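You operate a simulated robot arm through the tools that you are given. There is no shell and no other tool.

You run a simulated robot arm. Do the job below in one go: nothing can be reset, and whatever is moved stays where it is left.

TASK
Swap the black tip on the rod in the holder for the yellow one.
Fine: black tip into the middle of the grey case, new tip screwed tight, lid closed. Set down upright: tip.

It is judged by the outcome, as a careful person would: the job done as asked, and still so three seconds after it is handed in. It fails if anything else is knocked over, pushed out of place, dropped, spilled or broken. Lids that push on must go on centred and level and be pressed home; caps that screw on are set level and turned clockwise until they are tight.

THE ROBOT
A 6-joint arm with a four-finger gripper, fixed in place. Base frame: the origin is on the floor under the middle of its stand, x ahead of it, y to its left, z up. Readings come in mm, degrees, newtons and seconds.
It reaches about 1012 mm from its shoulder. Its first joint turns from -166.0 to 166.0 degrees. Payload 3.43 kg.
The tool frame sits at the grasp point between the pads (the TCP): z along the fingers, y along the line on which they close. The tips reach 30 mm beyond it. The gripper opens to 120 mm; its body begins 85 mm behind the TCP.
Orientation is told as [roll, pitch, yaw] about the base's x, y, z axes, in that order, counted from this pose: with the fingers straight down and closing along the base's y, the tool's x points along the base's -x, its y along +y and its z along -z.

THE INTERFACE
- The arm moves only by the tool send_rows. Its argument "motion" is a list of rows, each an object (a shift or turn left out is 0, a gripper value left out holds the last) with "gripper": the opening, from 0 (shut) to 1 (fully open); "offset": the shift along the tool's x, y, z in mm, a list of three; "dr": the turn, a rotation vector about the tool's x, y, z in degrees, a list of three. In form: [{"gripper": gripper, "offset": [dx, dy, dz], "dr": [ax, ay, az]}, ...]. A call has 1 to 20 rows; each row is the pose to reach, as a shift and turn from the pose commanded when the call began, along the tool's axes at that moment. Each row takes 0.2 s and may step no farther than 50 mm and 8.6 degrees from the row before; otherwise, or with a gripper value out of range, the whole call is refused. Where a pose cannot be reached the arm comes as near as it can. A force on the tool above 90 N (or 10 N above the force at the start of the call, whichever is more), or a blocked arm, ends the call early, and 0.2 s more pass. The fingers move at their own pace (about 136.2 mm/s each) and stop on an object; they squeeze with about 42 N. The grip force told is the motor's: it shows also when the fingers shut on nothing. Time passes only in rows, and 0.2 s behind the last, so rows that repeat a pose let the fingers close. The reply holds the time, the measured pose of the TCP, the force on the tool along the base axes, the opening and the grip force, in the units named above and with some noise, with the torque about the TCP (base axes, N m) and any sound that the robot's microphone picked up.
- Cameras (640 x 400 px; columns grow to the right, rows downward): "scene" is fixed at [47.5, 500.6, 1599.7]; the picture's right is [-0.44, -0.90, 0.00], its down [-0.66, 0.33, -0.67] and it looks along [0.60, -0.30, -0.74] (base axes); focal length 324 px, centre (320, 200). "wrist" rides on the gripper at [71, -17, -120] in the tool frame; the picture's right is [0.23, 0.97, 0.00], its down [-0.81, 0.19, -0.55] and it looks along [-0.54, 0.13, 0.83] (tool axes); focal length 275 px, centre (320, 200). There is no depth. A picture from a camera that has moved, and an enlarged one, comes with that camera's place and axes in the base frame and with its lens.
- capture(camera): a new picture of that camera. The clock stands still meanwhile.
- zoom(camera, box): a new picture of the part [left, top, right, bottom] of that camera's present view, enlarged. The clock stands still meanwhile.
- finish_job(): hands the job in; it is judged then, once.

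Places have to be worked out from the pictures, the camera data and where the tool is seen. Open the gripper and draw the arm clear of the work before you hand the job in, unless the task says otherwise.

The tools are called after "Call:" by a JSON object that holds its "api" and its "payload". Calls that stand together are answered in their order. send_rows: Moves the arm, as the interface text tells. Its arguments: {"type":"object","properties":{"motion":{"type":"array","items":{"type":"object","properties":{"gripper":{"type":"number"},"offset":{"type":"array","items":{"type":"number"}},"dr":{"type":"array","items":{"type":"number"}}}}}},"required":["motion"]} The other tools are called the same way: capture (camera) takes a picture; zoom (camera, box) takes an enlarged picture of a part of a camera's view; finish_job () hands the job in.

At the start:

```text
time_s: 0.0
ee_pos: [461.2, 249.1, 1235.4]
tool_rot: [0.0, 0.0, 0.0]
force: [-0.8, -0.1, -0.5]
torque: [-0.01, 0.01, 0.01]
width: 119.9
grip_force: 0.0
```

scene: 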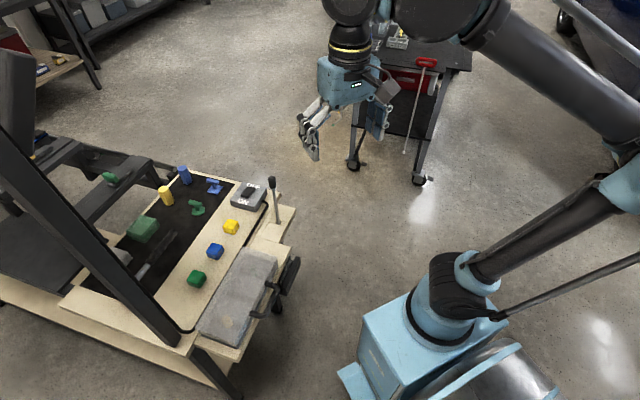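
wrist: 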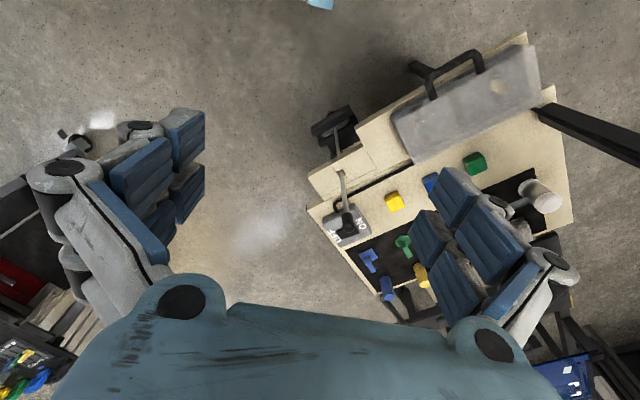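

The first pictures show a workbench to the left with blocks, a case and some rod-like thing near its edge, and a red-handled thing on a cart. I'll look closer at both before moving.

Call:
{"api": "zoom", "payload": {"camera": "scene", "box": [60, 150, 320, 350]}}

Call:
{"api": "zoom", "payload": {"camera": "scene", "box": [320, 10, 480, 190]}}

Call:
{"api": "zoom", "payload": {"camera": "wrist", "box": [300, 30, 600, 320]}}

```text
2.00 times, centred on (190, 250) of scene
camera zoom: at [47.5, 500.6, 1599.7], right [-0.44, -0.9, 0.0], down [-0.66, 0.33, -0.67], along [0.6, -0.3, -0.74], focal length 647 px, centre (580, 100)
```

zoom: 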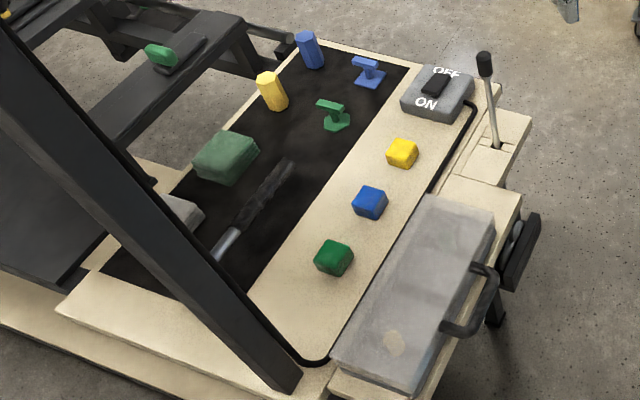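

```text
2.22 times, centred on (400, 100) of scene
camera zoom: at [47.5, 500.6, 1599.7], right [-0.44, -0.9, 0.0], down [-0.66, 0.33, -0.67], along [0.6, -0.3, -0.74], focal length 719 px, centre (142, 422)
```

zoom: 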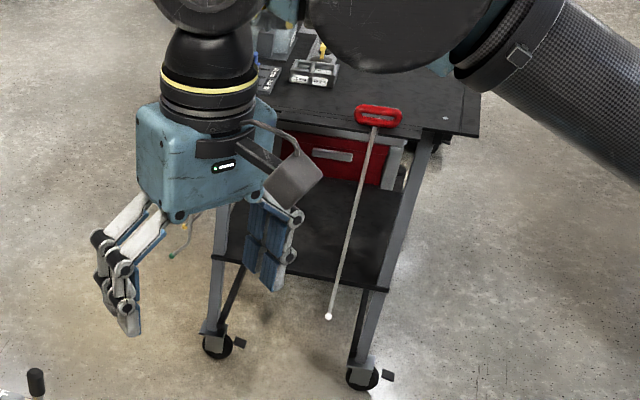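

```text
1.38 times, centred on (450, 175) of wrist
camera zoom: at [388.8, 232.4, 1358.0], right [-0.23, 0.97, 0.0], down [0.81, 0.19, 0.55], along [0.54, 0.13, -0.83], focal length 380 px, centre (141, 234)
```

zoom: 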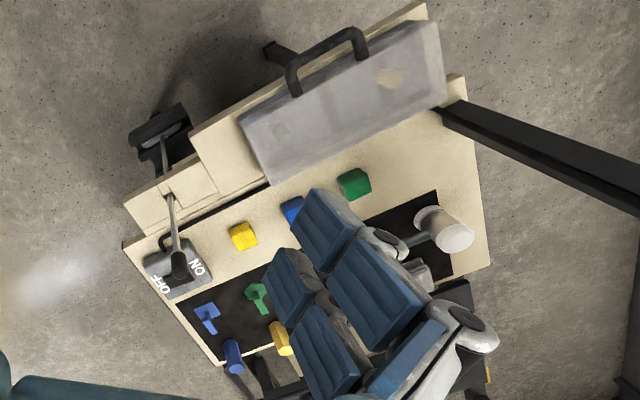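

The table at the left holds blocks, a switch and a lever; small coloured parts also appear in the wrist view's lower left corner. I'll zoom on those corners.

Call:
{"api": "zoom", "payload": {"camera": "wrist", "box": [0, 300, 160, 400]}}

Call:
{"api": "zoom", "payload": {"camera": "wrist", "box": [480, 300, 640, 400]}}

Call:
{"api": "zoom", "payload": {"camera": "scene", "box": [360, 20, 480, 95]}}

Call:
{"api": "zoom", "payload": {"camera": "scene", "box": [0, 0, 160, 100]}}

Call:
{"api": "zoom", "payload": {"camera": "scene", "box": [140, 160, 300, 260]}}

```text
4.00 times, centred on (80, 350) of wrist
camera zoom: at [388.8, 232.4, 1358.0], right [-0.23, 0.97, 0.0], down [0.81, 0.19, 0.55], along [0.54, 0.13, -0.83], focal length 1101 px, centre (1280, -400)
```

zoom: 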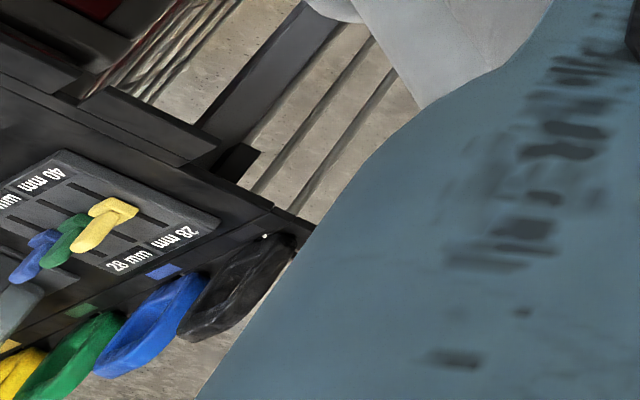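

```text
4.00 times, centred on (560, 350) of wrist
camera zoom: at [388.8, 232.4, 1358.0], right [-0.23, 0.97, 0.0], down [0.81, 0.19, 0.55], along [0.54, 0.13, -0.83], focal length 1101 px, centre (-640, -400)
```

zoom: 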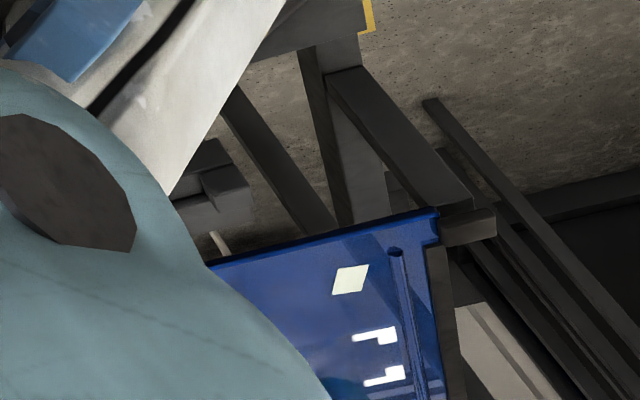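

```text
5.33 times, centred on (420, 58) of scene
camera zoom: at [47.5, 500.6, 1599.7], right [-0.44, -0.9, 0.0], down [-0.66, 0.33, -0.67], along [0.6, -0.3, -0.74], focal length 1726 px, centre (-213, 960)
```

zoom: 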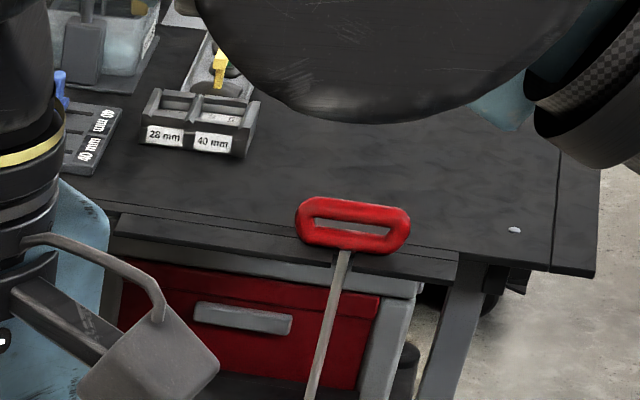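

```text
4.00 times, centred on (80, 50) of scene
camera zoom: at [47.5, 500.6, 1599.7], right [-0.44, -0.9, 0.0], down [-0.66, 0.33, -0.67], along [0.6, -0.3, -0.74], focal length 1295 px, centre (1280, 800)
```

zoom: 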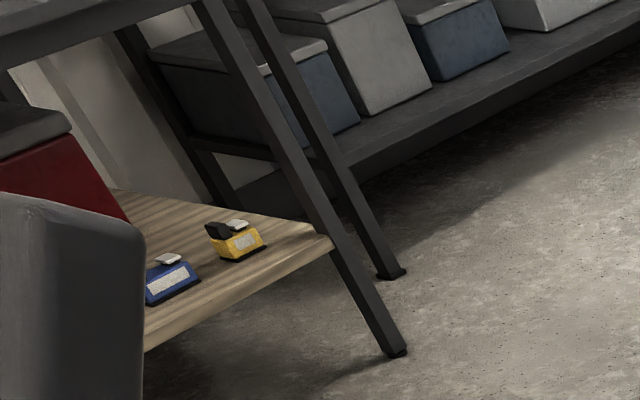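

```text
4.00 times, centred on (220, 210) of scene
camera zoom: at [47.5, 500.6, 1599.7], right [-0.44, -0.9, 0.0], down [-0.66, 0.33, -0.67], along [0.6, -0.3, -0.74], focal length 1295 px, centre (720, 160)
```

zoom: 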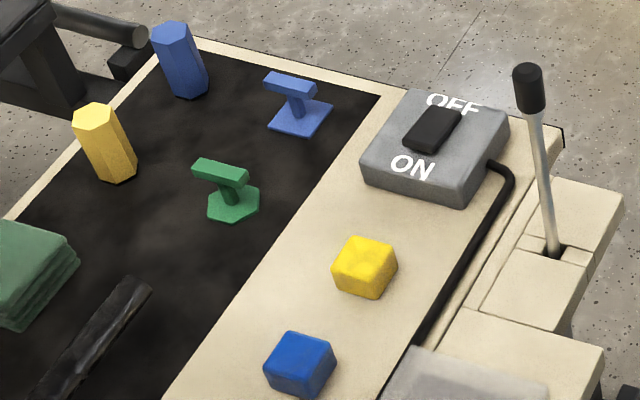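

The cart seems out of reach (about 1.5 m off), so the work is likely on the left table or elsewhere near the base. I'll check the rest of the scene view closely.

Call:
{"api": "zoom", "payload": {"camera": "scene", "box": [320, 220, 608, 400]}}

Call:
{"api": "zoom", "payload": {"camera": "scene", "box": [0, 120, 160, 220]}}

Call:
{"api": "zoom", "payload": {"camera": "scene", "box": [170, 230, 330, 350]}}

Call:
{"api": "zoom", "payload": {"camera": "scene", "box": [0, 200, 200, 325]}}

Call:
{"api": "zoom", "payload": {"camera": "wrist", "box": [300, 80, 420, 180]}}

Call:
{"api": "zoom", "payload": {"camera": "wrist", "box": [300, 160, 440, 310]}}

```text
2.22 times, centred on (464, 310) of scene
camera zoom: at [47.5, 500.6, 1599.7], right [-0.44, -0.9, 0.0], down [-0.66, 0.33, -0.67], along [0.6, -0.3, -0.74], focal length 719 px, centre (0, -44)
```

zoom: 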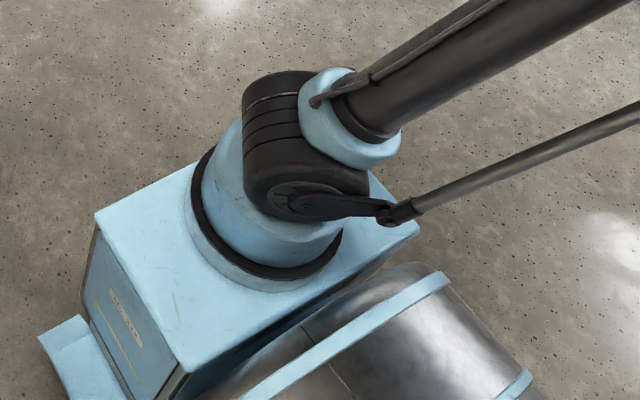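

```text
4.00 times, centred on (80, 170) of scene
camera zoom: at [47.5, 500.6, 1599.7], right [-0.44, -0.9, 0.0], down [-0.66, 0.33, -0.67], along [0.6, -0.3, -0.74], focal length 1295 px, centre (1280, 320)
```

zoom: 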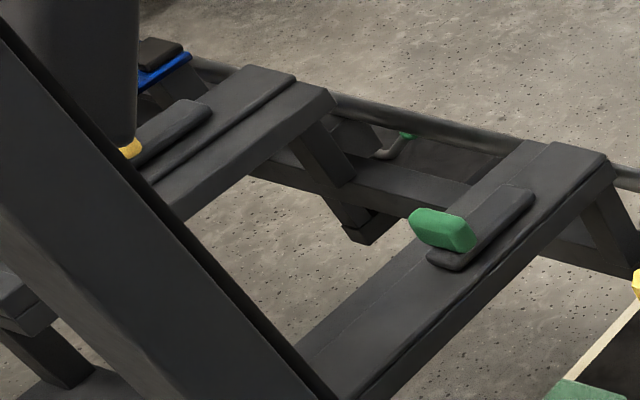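

```text
3.33 times, centred on (250, 290) of scene
camera zoom: at [47.5, 500.6, 1599.7], right [-0.44, -0.9, 0.0], down [-0.66, 0.33, -0.67], along [0.6, -0.3, -0.74], focal length 1079 px, centre (553, -100)
```

zoom: 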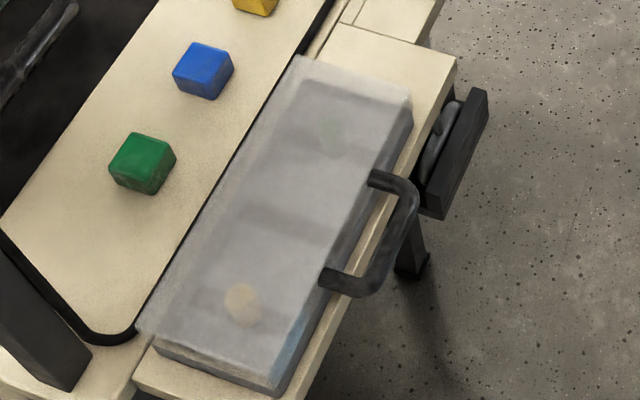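

```text
3.20 times, centred on (100, 262) of scene
camera zoom: at [47.5, 500.6, 1599.7], right [-0.44, -0.9, 0.0], down [-0.66, 0.33, -0.67], along [0.6, -0.3, -0.74], focal length 1036 px, centre (1024, 0)
```

zoom: 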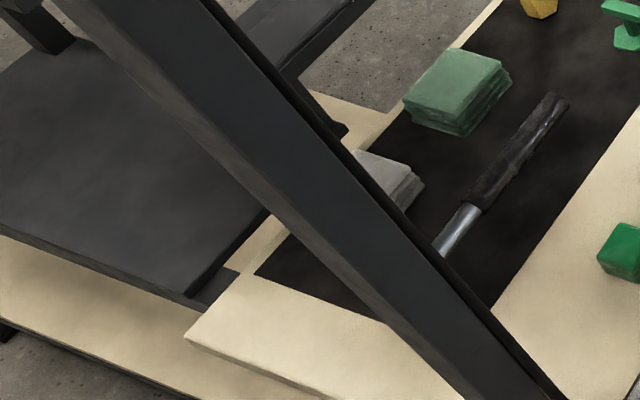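

```text
4.00 times, centred on (360, 130) of wrist
camera zoom: at [388.8, 232.4, 1358.0], right [-0.23, 0.97, 0.0], down [0.81, 0.19, 0.55], along [0.54, 0.13, -0.83], focal length 1101 px, centre (160, 480)
```

zoom: 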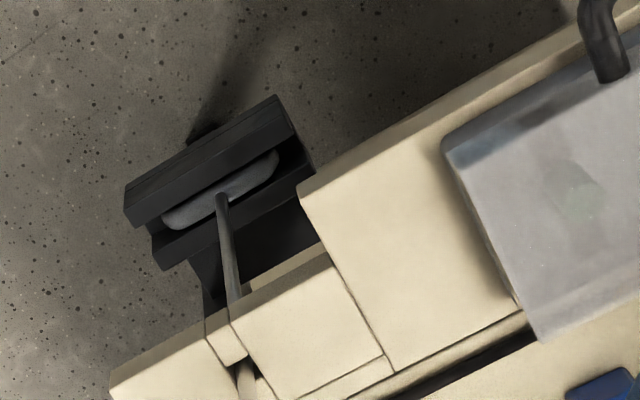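

```text
2.67 times, centred on (370, 235) of wrist
camera zoom: at [388.8, 232.4, 1358.0], right [-0.23, 0.97, 0.0], down [0.81, 0.19, 0.55], along [0.54, 0.13, -0.83], focal length 734 px, centre (187, 107)
```

zoom: 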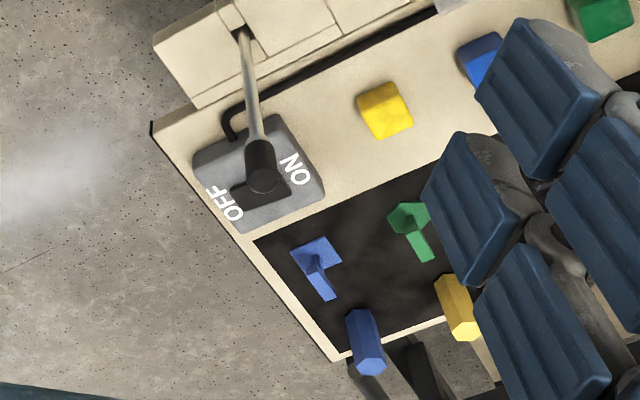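

The grey translucent case at the table's near edge (about (456,511,870), long axis at 45°) has a handle and seems to hold coloured tips, and the upright rod with the black tip is around (650,341). I'll zoom the wrist camera on the case.

Call:
{"api": "zoom", "payload": {"camera": "wrist", "box": [380, 30, 560, 170]}}

Call:
{"api": "zoom", "payload": {"camera": "scene", "box": [190, 240, 310, 355]}}

Call:
{"api": "zoom", "payload": {"camera": "scene", "box": [230, 165, 310, 240]}}

```text
2.86 times, centred on (470, 100) of wrist
camera zoom: at [388.8, 232.4, 1358.0], right [-0.23, 0.97, 0.0], down [0.81, 0.19, 0.55], along [0.54, 0.13, -0.83], focal length 786 px, centre (-109, 486)
```

zoom: 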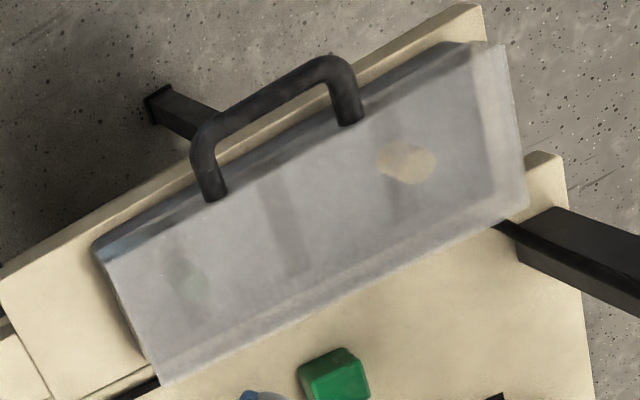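

```text
3.48 times, centred on (250, 298) of scene
camera zoom: at [47.5, 500.6, 1599.7], right [-0.44, -0.9, 0.0], down [-0.66, 0.33, -0.67], along [0.6, -0.3, -0.74], focal length 1126 px, centre (564, -139)
```

zoom: 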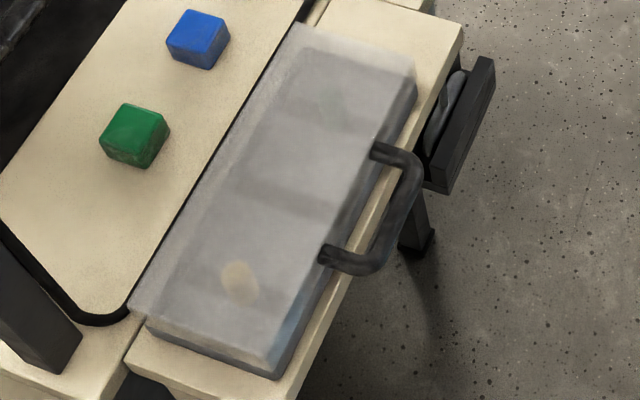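

```text
5.33 times, centred on (270, 202) of scene
camera zoom: at [47.5, 500.6, 1599.7], right [-0.44, -0.9, 0.0], down [-0.66, 0.33, -0.67], along [0.6, -0.3, -0.74], focal length 1726 px, centre (587, 187)
```

zoom: 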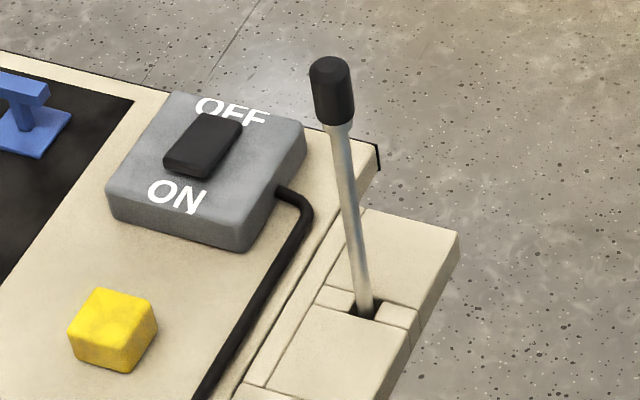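

The case lid is about 231×104 mm with top near z 865, its back edge running (583,470)→(418,631) and the handle sticking out toward the robot around (417,465,865). I'll bring the wrist camera over for a nearer view, staying well above the table.

Call:
{"api": "send_rows", "payload": {"motion": [{"gripper": 1, "offset": [10.5, 24.7, 24.2], "dr": [0, 0, -7.5]}, {"offset": [21, 49.3, 48.3], "dr": [0, 0, -15]}, {"offset": [31.5, 74, 72.5], "dr": [0, 0, -22.5]}, {"offset": [42, 98.7, 96.7], "dr": [0, 0, -30]}, {"offset": [52.5, 123.3, 120.8], "dr": [0, 0, -37.5]}, {"offset": [63, 148, 145], "dr": [0, 0, -45]}]}}

Call:
{"api": "capture", "payload": {"camera": "wrist"}}

Call:
{"api": "capture", "payload": {"camera": "scene"}}

```text
time_s: 1.4
ee_pos: [384.7, 397.5, 1093.7]
tool_rot: [-0.5, -0.5, 45.1]
force: [-1.1, 0.1, -0.1]
torque: [-0.01, -0.02, -0.03]
width: 120.1
grip_force: 0.1
```

```text
taken
camera wrist: at [345.1, 334.4, 1215.9], right [-0.85, 0.52, -0.01], down [0.43, 0.71, 0.56], along [0.3, 0.47, -0.83], focal length 275 px, centre (320, 200)
```

wrist: 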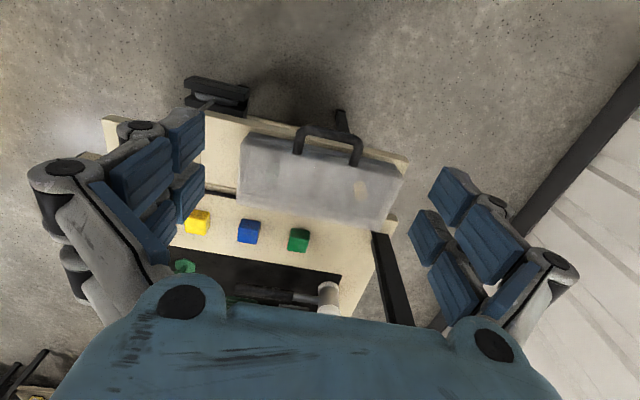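

```text
taken
```

scene: 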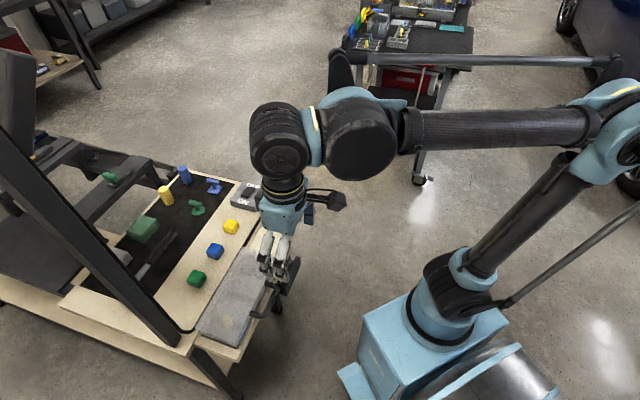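

The case and handle are now in clear view of the wrist camera. I zoom to see the lid and the contents.

Call:
{"api": "zoom", "payload": {"camera": "wrist", "box": [225, 110, 415, 235]}}

Call:
{"api": "zoom", "payload": {"camera": "wrist", "box": [170, 60, 270, 130]}}

Call:
{"api": "zoom", "payload": {"camera": "scene", "box": [330, 0, 490, 100]}}

```text
3.20 times, centred on (320, 172) of wrist
camera zoom: at [345.1, 334.4, 1215.9], right [-0.85, 0.52, -0.01], down [0.43, 0.71, 0.56], along [0.3, 0.47, -0.83], focal length 881 px, centre (320, 288)
```

zoom: 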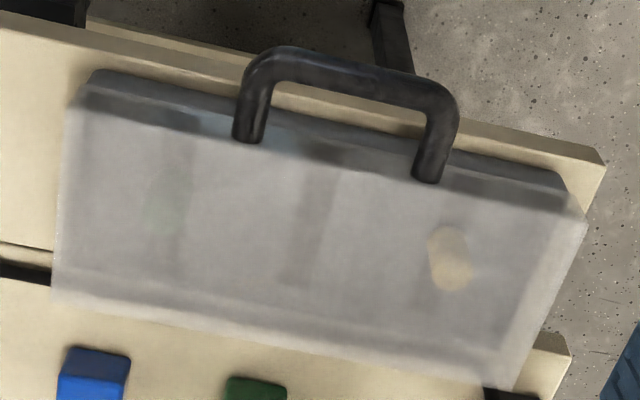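

```text
5.71 times, centred on (220, 95) of wrist
camera zoom: at [345.1, 334.4, 1215.9], right [-0.85, 0.52, -0.01], down [0.43, 0.71, 0.56], along [0.3, 0.47, -0.83], focal length 1573 px, centre (891, 800)
```

zoom: 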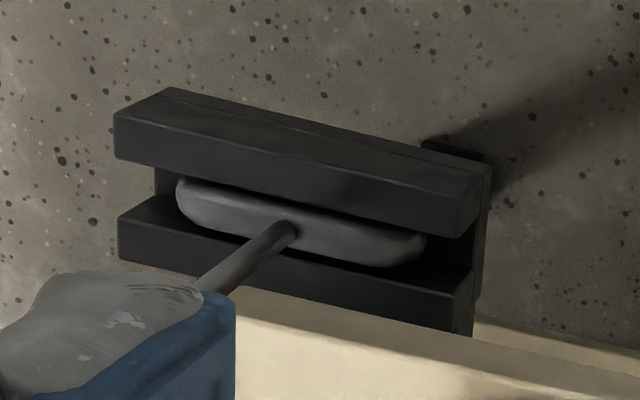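

```text
4.00 times, centred on (410, 50) of scene
camera zoom: at [47.5, 500.6, 1599.7], right [-0.44, -0.9, 0.0], down [-0.66, 0.33, -0.67], along [0.6, -0.3, -0.74], focal length 1295 px, centre (-40, 800)
```

zoom: 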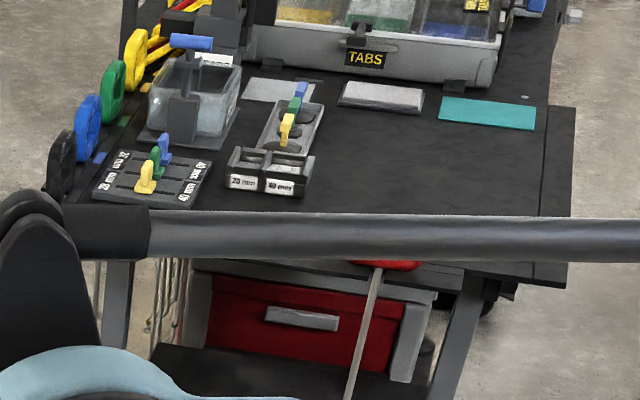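

The cart is out of reach and unrelated; the rod runs down through the table into a black holder, and the case's front handle suggests a hinged lid. I'll look closely at the fingers to know their width before grasping the handle.

Call:
{"api": "zoom", "payload": {"camera": "wrist", "box": [390, 150, 600, 340]}}

Call:
{"api": "zoom", "payload": {"camera": "wrist", "box": [20, 90, 230, 290]}}

Call:
{"api": "zoom", "payload": {"camera": "scene", "box": [220, 170, 350, 300]}}

```text
2.11 times, centred on (495, 245) of wrist
camera zoom: at [345.1, 334.4, 1215.9], right [-0.85, 0.52, -0.01], down [0.43, 0.71, 0.56], along [0.3, 0.47, -0.83], focal length 580 px, centre (-48, 105)
```

zoom: 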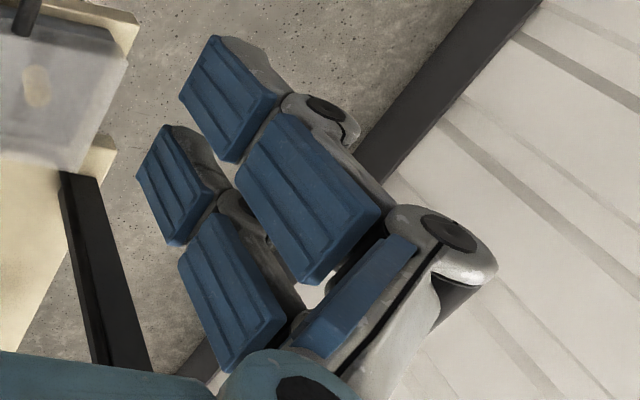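

```text
2.00 times, centred on (125, 190) of wrist
camera zoom: at [345.1, 334.4, 1215.9], right [-0.85, 0.52, -0.01], down [0.43, 0.71, 0.56], along [0.3, 0.47, -0.83], focal length 551 px, centre (710, 220)
```

zoom: 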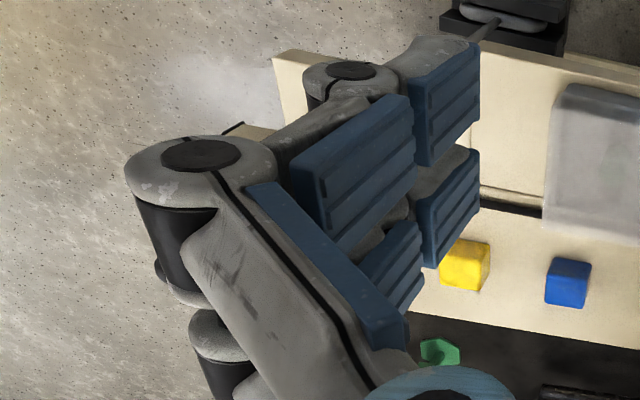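

```text
3.08 times, centred on (285, 235) of scene
camera zoom: at [47.5, 500.6, 1599.7], right [-0.44, -0.9, 0.0], down [-0.66, 0.33, -0.67], along [0.6, -0.3, -0.74], focal length 996 px, centre (428, 92)
```

zoom: 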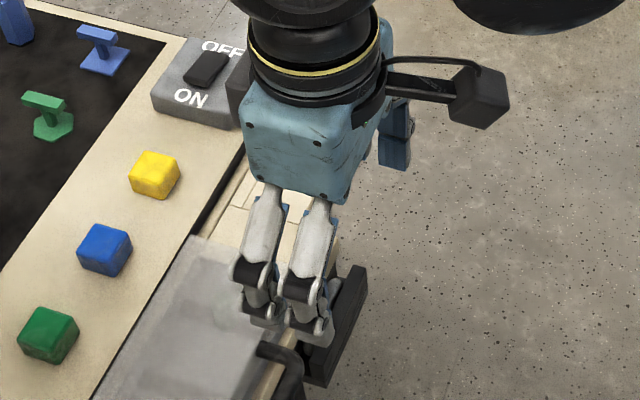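

The finger pairs span roughly ±24 mm across the tool's x, so they fit inside the 80 mm handle loop. I'll close the gripper in free air to see how the tips move when shut.

Call:
{"api": "send_rows", "payload": {"motion": [{"gripper": 0.2}, {"gripper": 0.2}, {"gripper": 0.2}]}}

Call:
{"api": "capture", "payload": {"camera": "wrist"}}

Call:
{"api": "zoom", "payload": {"camera": "scene", "box": [220, 170, 350, 300]}}

```text
time_s: 2.2
ee_pos: [385.0, 398.0, 1095.0]
tool_rot: [-0.4, -0.5, 45.0]
force: [-0.3, -0.6, 0.4]
torque: [-0.02, 0.01, -0.01]
width: 24.0
grip_force: 0.0
```

```text
taken
camera wrist: at [345.0, 334.3, 1216.0], right [-0.85, 0.53, -0.01], down [0.43, 0.71, 0.56], along [0.3, 0.47, -0.83], focal length 275 px, centre (320, 200)
```

wrist: 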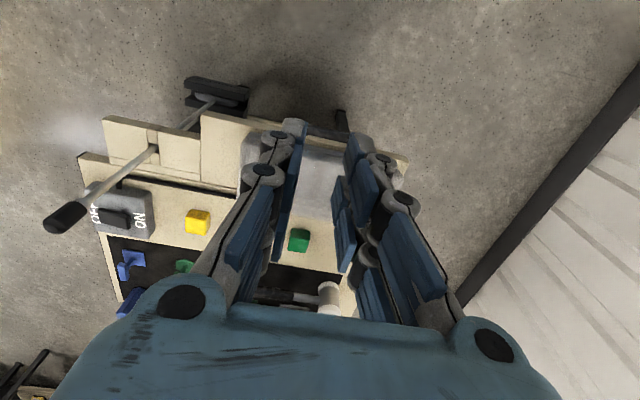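

```text
3.08 times, centred on (285, 235) of scene
camera zoom: at [47.5, 500.6, 1599.7], right [-0.44, -0.9, 0.0], down [-0.66, 0.33, -0.67], along [0.6, -0.3, -0.74], focal length 996 px, centre (428, 92)
```

zoom: 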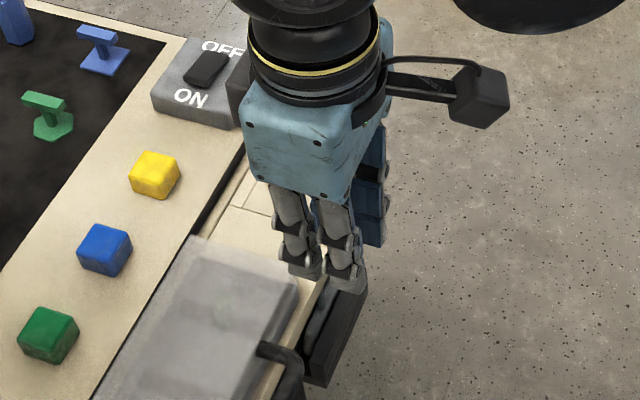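

Closing shows the fingers swing inward on parallel linkages. I'll zoom on the fingertips to measure how far they reach beyond the TCP.

Call:
{"api": "zoom", "payload": {"camera": "scene", "box": [260, 215, 320, 275]}}

Call:
{"api": "zoom", "payload": {"camera": "wrist", "box": [220, 100, 440, 300]}}

```text
6.67 times, centred on (290, 245) of scene
camera zoom: at [47.5, 500.6, 1599.7], right [-0.44, -0.9, 0.0], down [-0.66, 0.33, -0.67], along [0.6, -0.3, -0.74], focal length 2158 px, centre (520, -100)
```

zoom: 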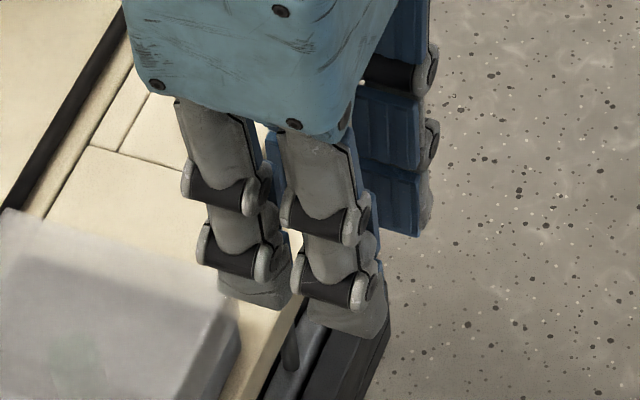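

```text
2.00 times, centred on (330, 200) of wrist
camera zoom: at [345.0, 334.3, 1216.0], right [-0.85, 0.53, -0.01], down [0.43, 0.71, 0.56], along [0.3, 0.47, -0.83], focal length 551 px, centre (300, 200)
```

zoom: 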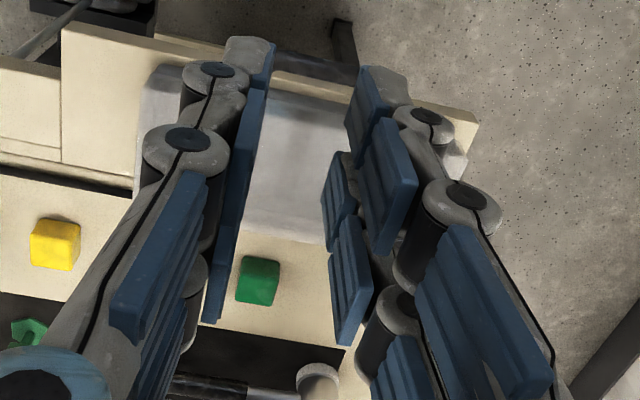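

Fingertips reach about 30 mm past the TCP at small openings, and the handle bar's middle comes out at about (404,452,866) in both views. I'll turn the gripper to yaw −45° at this safe height so the fingers will close across the bar.

Call:
{"api": "send_rows", "payload": {"motion": [{"gripper": 0.3, "dr": [0, 0, 8.2]}, {"dr": [0, 0, 16.4]}, {"dr": [0, 0, 24.6]}, {"dr": [0, 0, 32.8]}, {"dr": [0, 0, 41]}, {"dr": [0, 0, 49.2]}, {"dr": [0, 0, 57.4]}, {"dr": [0, 0, 65.6]}, {"dr": [0, 0, 73.8]}, {"dr": [0, 0, 82]}, {"dr": [0, 0, 90]}, {"dr": [0, 0, 90]}]}}

Call:
{"api": "capture", "payload": {"camera": "wrist"}}

Call:
{"api": "capture", "payload": {"camera": "scene"}}

```text
time_s: 4.8
ee_pos: [385.2, 397.5, 1095.2]
tool_rot: [0.5, -0.4, -45.0]
force: [-0.3, 0.1, -0.5]
torque: [-0.01, 0.03, 0.0]
width: 36.1
grip_force: 0.0
```

```text
taken
camera wrist: at [320.8, 435.8, 1217.1], right [0.53, 0.85, 0.01], down [0.7, -0.44, 0.56], along [0.48, -0.29, -0.83], focal length 275 px, centre (320, 200)
```

wrist: 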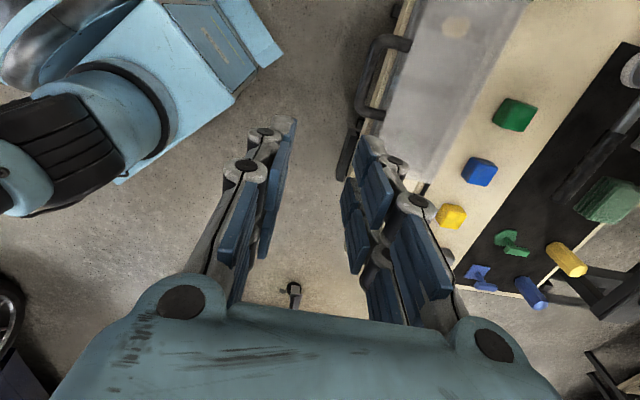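

```text
taken
```

scene: 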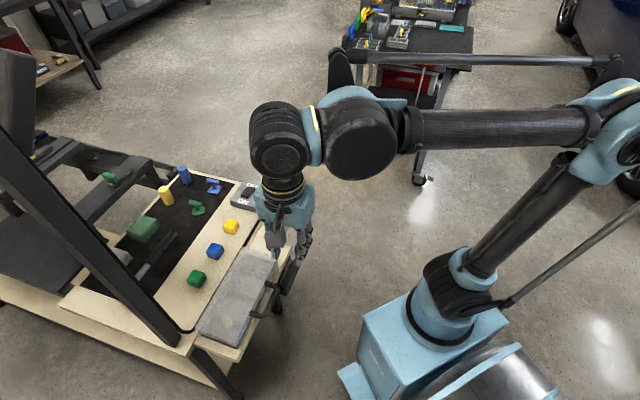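

The yaw is right and the view is clear. Now I tilt the tool 45° so the fingers point forward and down at the handle, backing to a pre-grasp about 110 mm short of the bar.

Call:
{"api": "send_rows", "payload": {"motion": [{"offset": [4.2, -4.2, 25], "dr": [-7.5, 0, 0]}, {"offset": [8.5, -8.5, 50], "dr": [-15, 0, 0]}, {"offset": [12.7, -12.7, 75], "dr": [-22.5, 0, 0]}, {"offset": [17, -17, 100], "dr": [-30, 0, 0]}, {"offset": [21.2, -21.2, 125], "dr": [-37.5, 0, 0]}, {"offset": [25.5, -25.5, 151], "dr": [-45, 0, 0]}, {"offset": [25.5, -25.5, 151], "dr": [-45, 0, 0]}]}}

Call:
{"api": "capture", "payload": {"camera": "wrist"}}

Call:
{"api": "capture", "payload": {"camera": "scene"}}

```text
time_s: 6.4
ee_pos: [351.0, 396.9, 943.2]
tool_rot: [45.7, -0.4, -45.0]
force: [0.5, 0.0, -1.1]
torque: [0.01, 0.0, 0.0]
width: 36.0
grip_force: 0.0
```

```text
taken
camera wrist: at [230.6, 378.4, 1017.4], right [0.31, 0.65, 0.69], down [0.39, -0.76, 0.53], along [0.87, 0.1, -0.49], focal length 275 px, centre (320, 200)
```

wrist: 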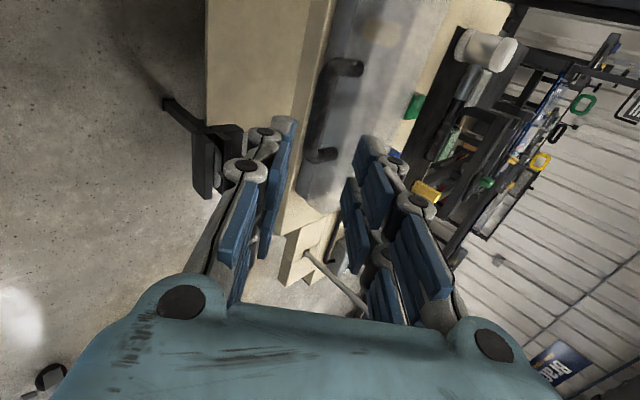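

```text
taken
```

scene: 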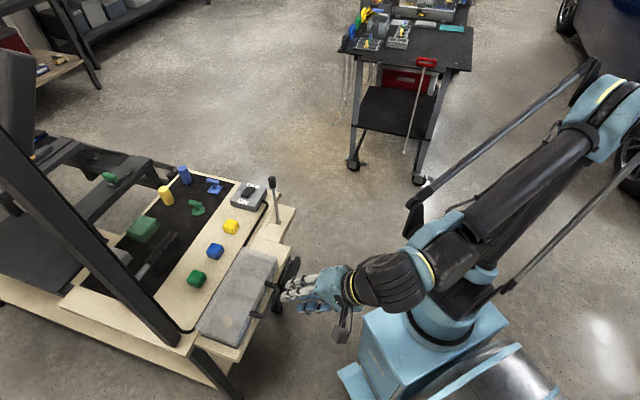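

The tilt worked and the tool is 110 mm short of the bar. I zoom to check the bar's alignment with the finger gap.

Call:
{"api": "zoom", "payload": {"camera": "wrist", "box": [220, 30, 420, 230]}}

Call:
{"api": "zoom", "payload": {"camera": "scene", "box": [230, 230, 360, 350]}}

```text
2.00 times, centred on (320, 130) of wrist
camera zoom: at [230.6, 378.4, 1017.4], right [0.31, 0.65, 0.69], down [0.39, -0.76, 0.53], along [0.87, 0.1, -0.49], focal length 551 px, centre (320, 340)
```

zoom: 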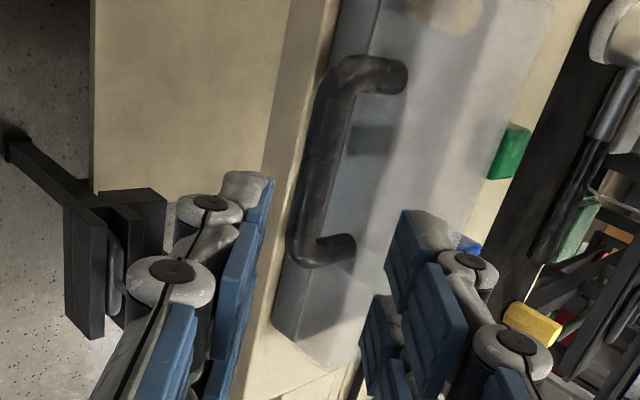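

```text
3.33 times, centred on (295, 290) of scene
camera zoom: at [47.5, 500.6, 1599.7], right [-0.44, -0.9, 0.0], down [-0.66, 0.33, -0.67], along [0.6, -0.3, -0.74], focal length 1079 px, centre (403, -100)
```

zoom: 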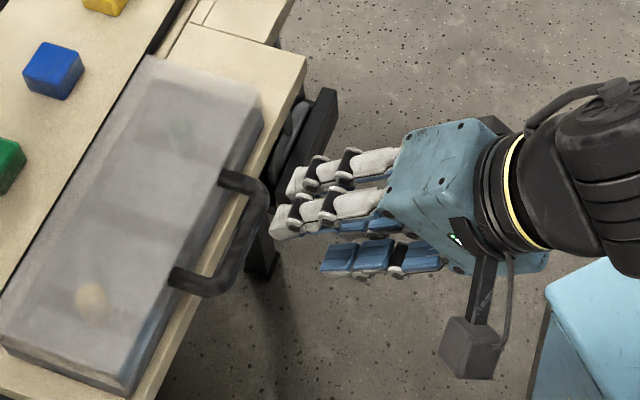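

Computed bar position agrees with both views and lies on the tool axis about 109 mm ahead. I advance 60 mm with the opening reduced to 30 mm, then recheck.

Call:
{"api": "send_rows", "payload": {"motion": [{"gripper": 0.25, "offset": [0.5, -0.5, 20]}, {"offset": [1, -1, 40]}, {"offset": [1.7, -1.7, 60]}, {"offset": [1.7, -1.7, 60]}]}}

Call:
{"api": "zoom", "payload": {"camera": "wrist", "box": [220, 30, 420, 230]}}

Call:
{"api": "zoom", "payload": {"camera": "scene", "box": [230, 230, 360, 350]}}

```text
time_s: 7.4
ee_pos: [379.2, 427.8, 899.2]
tool_rot: [45.6, -0.5, -45.0]
force: [0.0, -0.3, 0.0]
torque: [-0.01, 0.01, -0.05]
width: 30.1
grip_force: 0.2
```

```text
2.00 times, centred on (320, 130) of wrist
camera zoom: at [258.8, 410.4, 974.1], right [0.32, 0.65, 0.69], down [0.39, -0.75, 0.53], along [0.87, 0.1, -0.49], focal length 551 px, centre (320, 340)
```

zoom: 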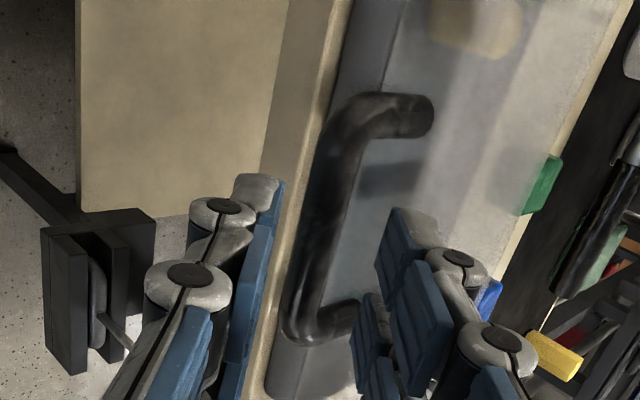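

```text
3.33 times, centred on (295, 290) of scene
camera zoom: at [47.5, 500.6, 1599.7], right [-0.44, -0.9, 0.0], down [-0.66, 0.33, -0.67], along [0.6, -0.3, -0.74], focal length 1079 px, centre (403, -100)
```

zoom: 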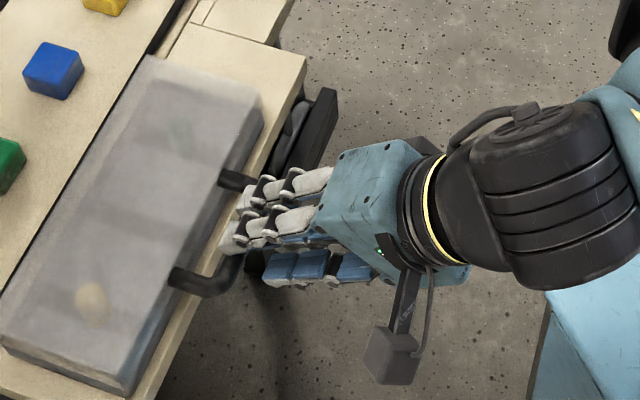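

The bar sits centred between the finger pairs, about 48 mm ahead of the TCP. I advance the last 36 mm slowly so the bar lies between the pads.

Call:
{"api": "send_rows", "payload": {"motion": [{"offset": [0, 0.5, 9]}, {"offset": [0, 0.7, 18]}, {"offset": [0, 0.7, 27]}, {"offset": [0, 0.7, 36]}, {"offset": [0, 0.7, 36]}]}}

Call:
{"api": "zoom", "payload": {"camera": "wrist", "box": [220, 60, 420, 260]}}

Call:
{"api": "zoom", "payload": {"camera": "scene", "box": [220, 250, 310, 340]}}

```text
time_s: 8.6
ee_pos: [397.2, 446.5, 875.0]
tool_rot: [45.6, -0.4, -44.9]
force: [1.4, -0.1, 0.5]
torque: [0.0, 0.03, 0.01]
width: 30.0
grip_force: 0.0
```

```text
2.00 times, centred on (320, 160) of wrist
camera zoom: at [277.3, 428.1, 949.0], right [0.32, 0.65, 0.69], down [0.39, -0.75, 0.53], along [0.87, 0.1, -0.49], focal length 551 px, centre (320, 280)
```

zoom: 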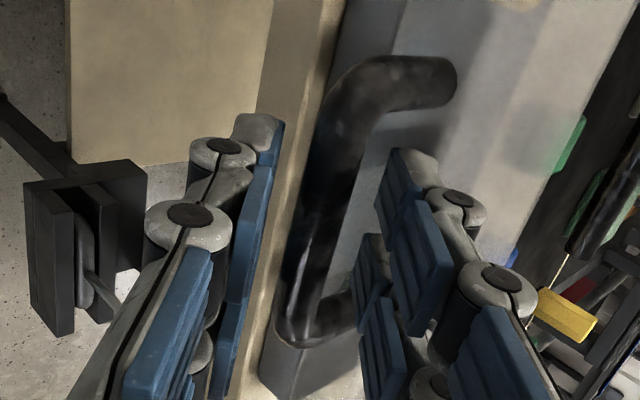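

```text
4.44 times, centred on (265, 295) of scene
camera zoom: at [47.5, 500.6, 1599.7], right [-0.44, -0.9, 0.0], down [-0.66, 0.33, -0.67], along [0.6, -0.3, -0.74], focal length 1438 px, centre (564, -222)
```

zoom: 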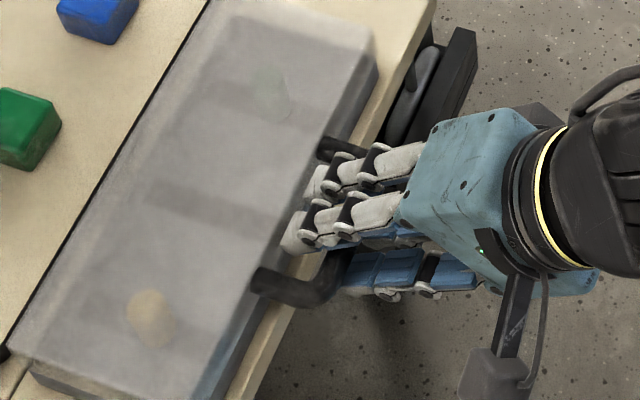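

The bar is centred between the pads. I close to a 16 mm gap to cage it loosely (no squeeze), then lift a little along the expected hinge arc.

Call:
{"api": "send_rows", "payload": {"motion": [{"gripper": 0.135}, {"gripper": 0.135}, {"gripper": 0.135, "offset": [0, 5, -4]}, {"offset": [0, 10, -8]}, {"offset": [0, 15, -12]}, {"offset": [0, 20, -16]}, {"offset": [0, 20, -16]}]}}

Call:
{"api": "zoom", "payload": {"camera": "wrist", "box": [220, 60, 420, 260]}}

Call:
{"api": "zoom", "payload": {"camera": "scene", "box": [180, 220, 310, 350]}}

```text
time_s: 10.2
ee_pos: [400.8, 448.5, 900.8]
tool_rot: [45.6, -0.4, -45.0]
force: [0.0, -0.5, -0.8]
torque: [0.02, -0.01, 0.0]
width: 16.5
grip_force: 0.4
```

```text
2.00 times, centred on (320, 160) of wrist
camera zoom: at [280.4, 429.3, 975.2], right [0.32, 0.65, 0.69], down [0.39, -0.75, 0.53], along [0.87, 0.1, -0.49], focal length 551 px, centre (320, 280)
```

zoom: 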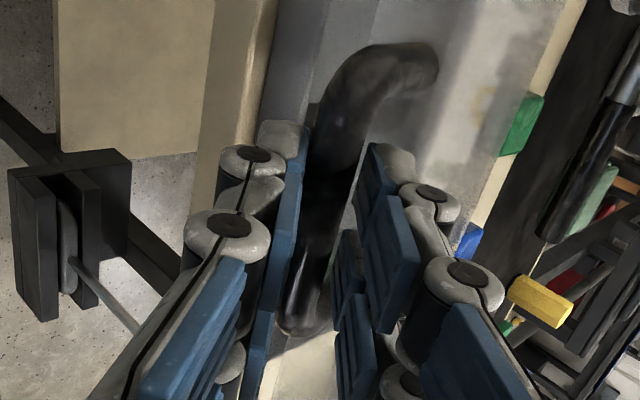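

```text
3.08 times, centred on (245, 285) of scene
camera zoom: at [47.5, 500.6, 1599.7], right [-0.44, -0.9, 0.0], down [-0.66, 0.33, -0.67], along [0.6, -0.3, -0.74], focal length 996 px, centre (551, -62)
```

zoom: 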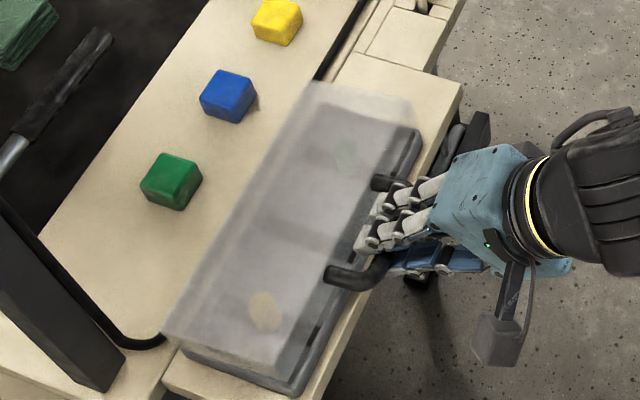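

The lid lifts cleanly on a rear hinge with no notable force. I follow the arc on to about 45° in small steps.

Call:
{"api": "send_rows", "payload": {"motion": [{"offset": [0, 7.6, -5.2]}, {"offset": [0, 18.1, -10.5]}, {"offset": [0, 29.1, -14.9]}, {"offset": [0, 40.4, -18.3]}, {"offset": [0, 51.8, -20.7]}, {"offset": [0, 63.6, -22.1]}, {"offset": [0, 75.4, -22.5]}, {"offset": [0, 75.4, -22.5]}]}}

Call:
{"api": "zoom", "payload": {"camera": "wrist", "box": [200, 20, 460, 260]}}

Call:
{"api": "zoom", "payload": {"camera": "scene", "box": [180, 220, 310, 350]}}

```text
time_s: 12.0
ee_pos: [423.6, 473.8, 971.4]
tool_rot: [45.6, -0.4, -45.0]
force: [-1.2, 0.8, -0.5]
torque: [0.03, -0.01, -0.01]
width: 16.2
grip_force: 0.1
```

```text
1.67 times, centred on (330, 140) of wrist
camera zoom: at [304.3, 455.3, 1044.3], right [0.32, 0.65, 0.69], down [0.39, -0.75, 0.53], along [0.87, 0.1, -0.49], focal length 459 px, centre (303, 300)
```

zoom: 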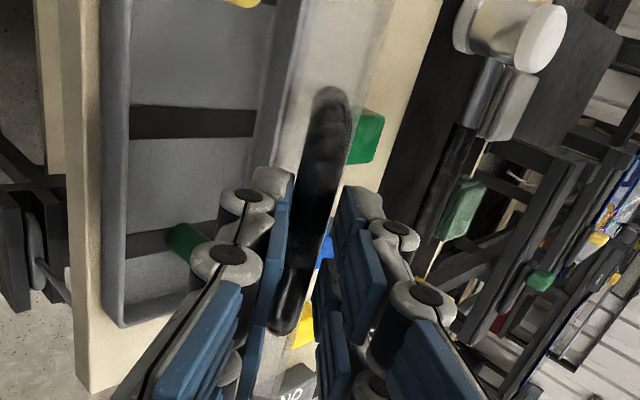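

```text
3.08 times, centred on (245, 285) of scene
camera zoom: at [47.5, 500.6, 1599.7], right [-0.44, -0.9, 0.0], down [-0.66, 0.33, -0.67], along [0.6, -0.3, -0.74], focal length 996 px, centre (551, -62)
```

zoom: 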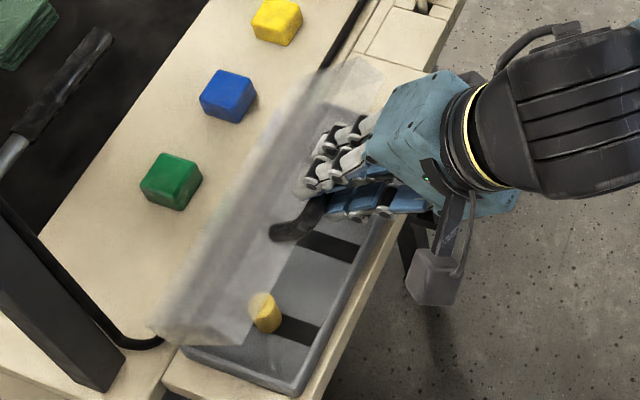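

The case is open to about 45°, showing a tray with three dark bands; yellow stands at the far end, green at the near end and the middle is empty. I continue the arc to about 75°.

Call:
{"api": "send_rows", "payload": {"motion": [{"offset": [0, 11.7, 0.7]}, {"offset": [0, 23.4, 2.4]}, {"offset": [0, 34.8, 5.1]}, {"offset": [0, 46, 8.7]}, {"offset": [0, 56.9, 13.4]}, {"offset": [0, 67.2, 19.1]}, {"offset": [0, 67.2, 19.1]}]}}

Call:
{"api": "zoom", "payload": {"camera": "wrist", "box": [200, 20, 460, 260]}}

Call:
{"api": "zoom", "payload": {"camera": "scene", "box": [180, 220, 310, 350]}}

```text
time_s: 13.6
ee_pos: [469.4, 518.5, 1006.2]
tool_rot: [45.6, -0.5, -45.0]
force: [-0.4, 0.6, 0.5]
torque: [-0.01, 0.02, -0.02]
width: 16.4
grip_force: 0.0
```

```text
1.67 times, centred on (330, 140) of wrist
camera zoom: at [348.1, 499.6, 1080.1], right [0.32, 0.65, 0.69], down [0.39, -0.75, 0.53], along [0.87, 0.1, -0.49], focal length 459 px, centre (303, 300)
```

zoom: 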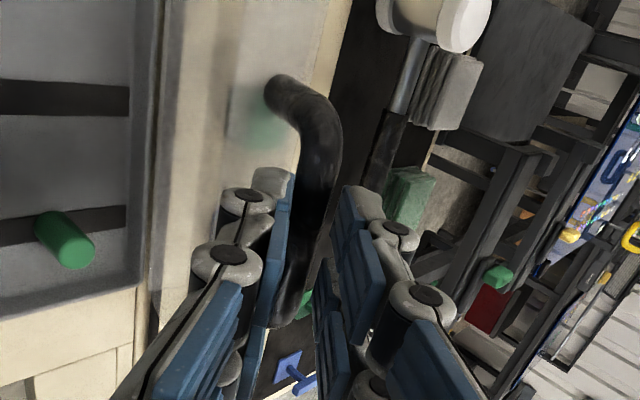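

```text
3.08 times, centred on (245, 285) of scene
camera zoom: at [47.5, 500.6, 1599.7], right [-0.44, -0.9, 0.0], down [-0.66, 0.33, -0.67], along [0.6, -0.3, -0.74], focal length 996 px, centre (551, -62)
```

zoom: 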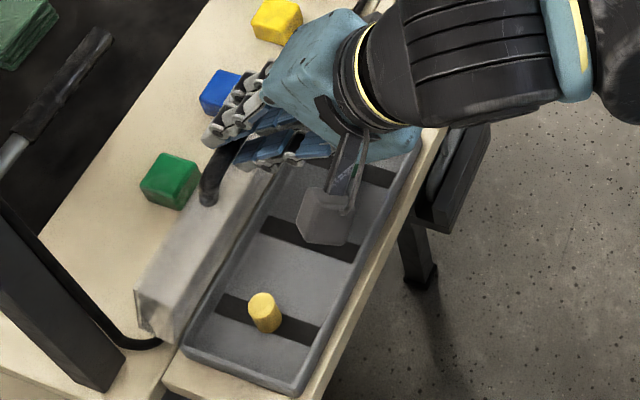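

The lid is at about 75° and still moves freely. I carry on to about 92° and check again.

Call:
{"api": "send_rows", "payload": {"motion": [{"offset": [0, 9.9, 6.4]}, {"offset": [0, 19.1, 13.6]}, {"offset": [0, 27.7, 21.7]}, {"offset": [0, 31, 25.3]}, {"offset": [0, 31, 25.3]}]}}

Call:
{"api": "zoom", "payload": {"camera": "wrist", "box": [200, 20, 460, 260]}}

Call:
{"api": "zoom", "payload": {"camera": "scene", "box": [160, 220, 310, 350]}}

```text
time_s: 14.8
ee_pos: [495.2, 545.4, 1008.8]
tool_rot: [45.6, -0.4, -44.9]
force: [0.2, 0.2, 0.1]
torque: [0.03, 0.03, 0.02]
width: 16.2
grip_force: 0.1
```

```text
1.67 times, centred on (330, 140) of wrist
camera zoom: at [375.0, 527.3, 1083.8], right [0.32, 0.65, 0.69], down [0.39, -0.75, 0.53], along [0.87, 0.1, -0.49], focal length 459 px, centre (303, 300)
```

zoom: 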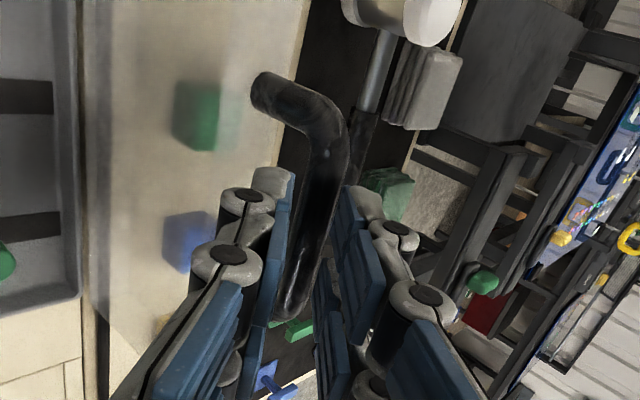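

```text
3.08 times, centred on (235, 285) of scene
camera zoom: at [47.5, 500.6, 1599.7], right [-0.44, -0.9, 0.0], down [-0.66, 0.33, -0.67], along [0.6, -0.3, -0.74], focal length 996 px, centre (582, -62)
```

zoom: 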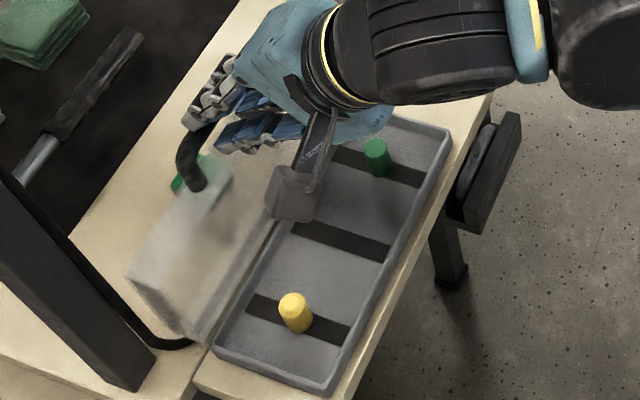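

Lid is just past vertical with no resistance yet; both remaining tips stand on dark strips with the middle strip free. I ease it further back by small steps, watching for a stop.

Call:
{"api": "send_rows", "payload": {"motion": [{"offset": [0, 3.8, 4.4]}, {"offset": [0, 7.5, 8.9]}, {"offset": [0, 11, 13.7]}, {"offset": [0, 14.2, 18.6]}, {"offset": [0, 14.2, 18.6]}]}}

Call:
{"api": "zoom", "payload": {"camera": "wrist", "box": [200, 20, 460, 260]}}

Call:
{"api": "zoom", "payload": {"camera": "scene", "box": [160, 220, 310, 350]}}

```text
time_s: 16.0
ee_pos: [510.8, 563.2, 1006.6]
tool_rot: [45.6, -0.5, -45.0]
force: [0.7, -0.1, 0.5]
torque: [-0.01, -0.02, 0.03]
width: 16.1
grip_force: 0.0
```

```text
1.67 times, centred on (330, 140) of wrist
camera zoom: at [391.7, 543.9, 1080.5], right [0.32, 0.65, 0.69], down [0.39, -0.75, 0.53], along [0.87, 0.1, -0.49], focal length 459 px, centre (303, 300)
```

zoom: 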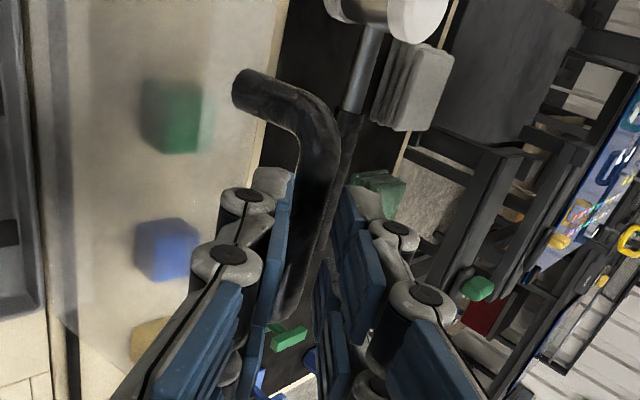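

```text
3.08 times, centred on (235, 285) of scene
camera zoom: at [47.5, 500.6, 1599.7], right [-0.44, -0.9, 0.0], down [-0.66, 0.33, -0.67], along [0.6, -0.3, -0.74], focal length 996 px, centre (582, -62)
```

zoom: 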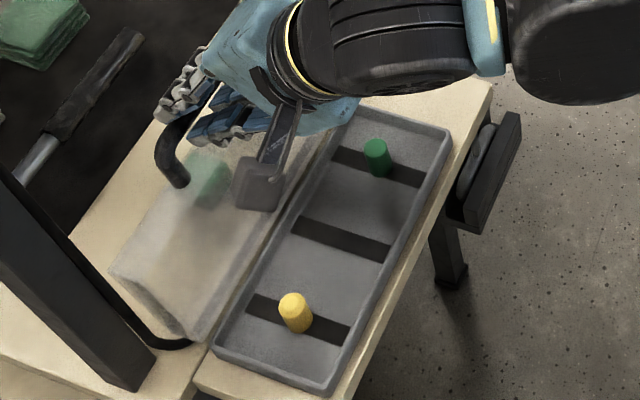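

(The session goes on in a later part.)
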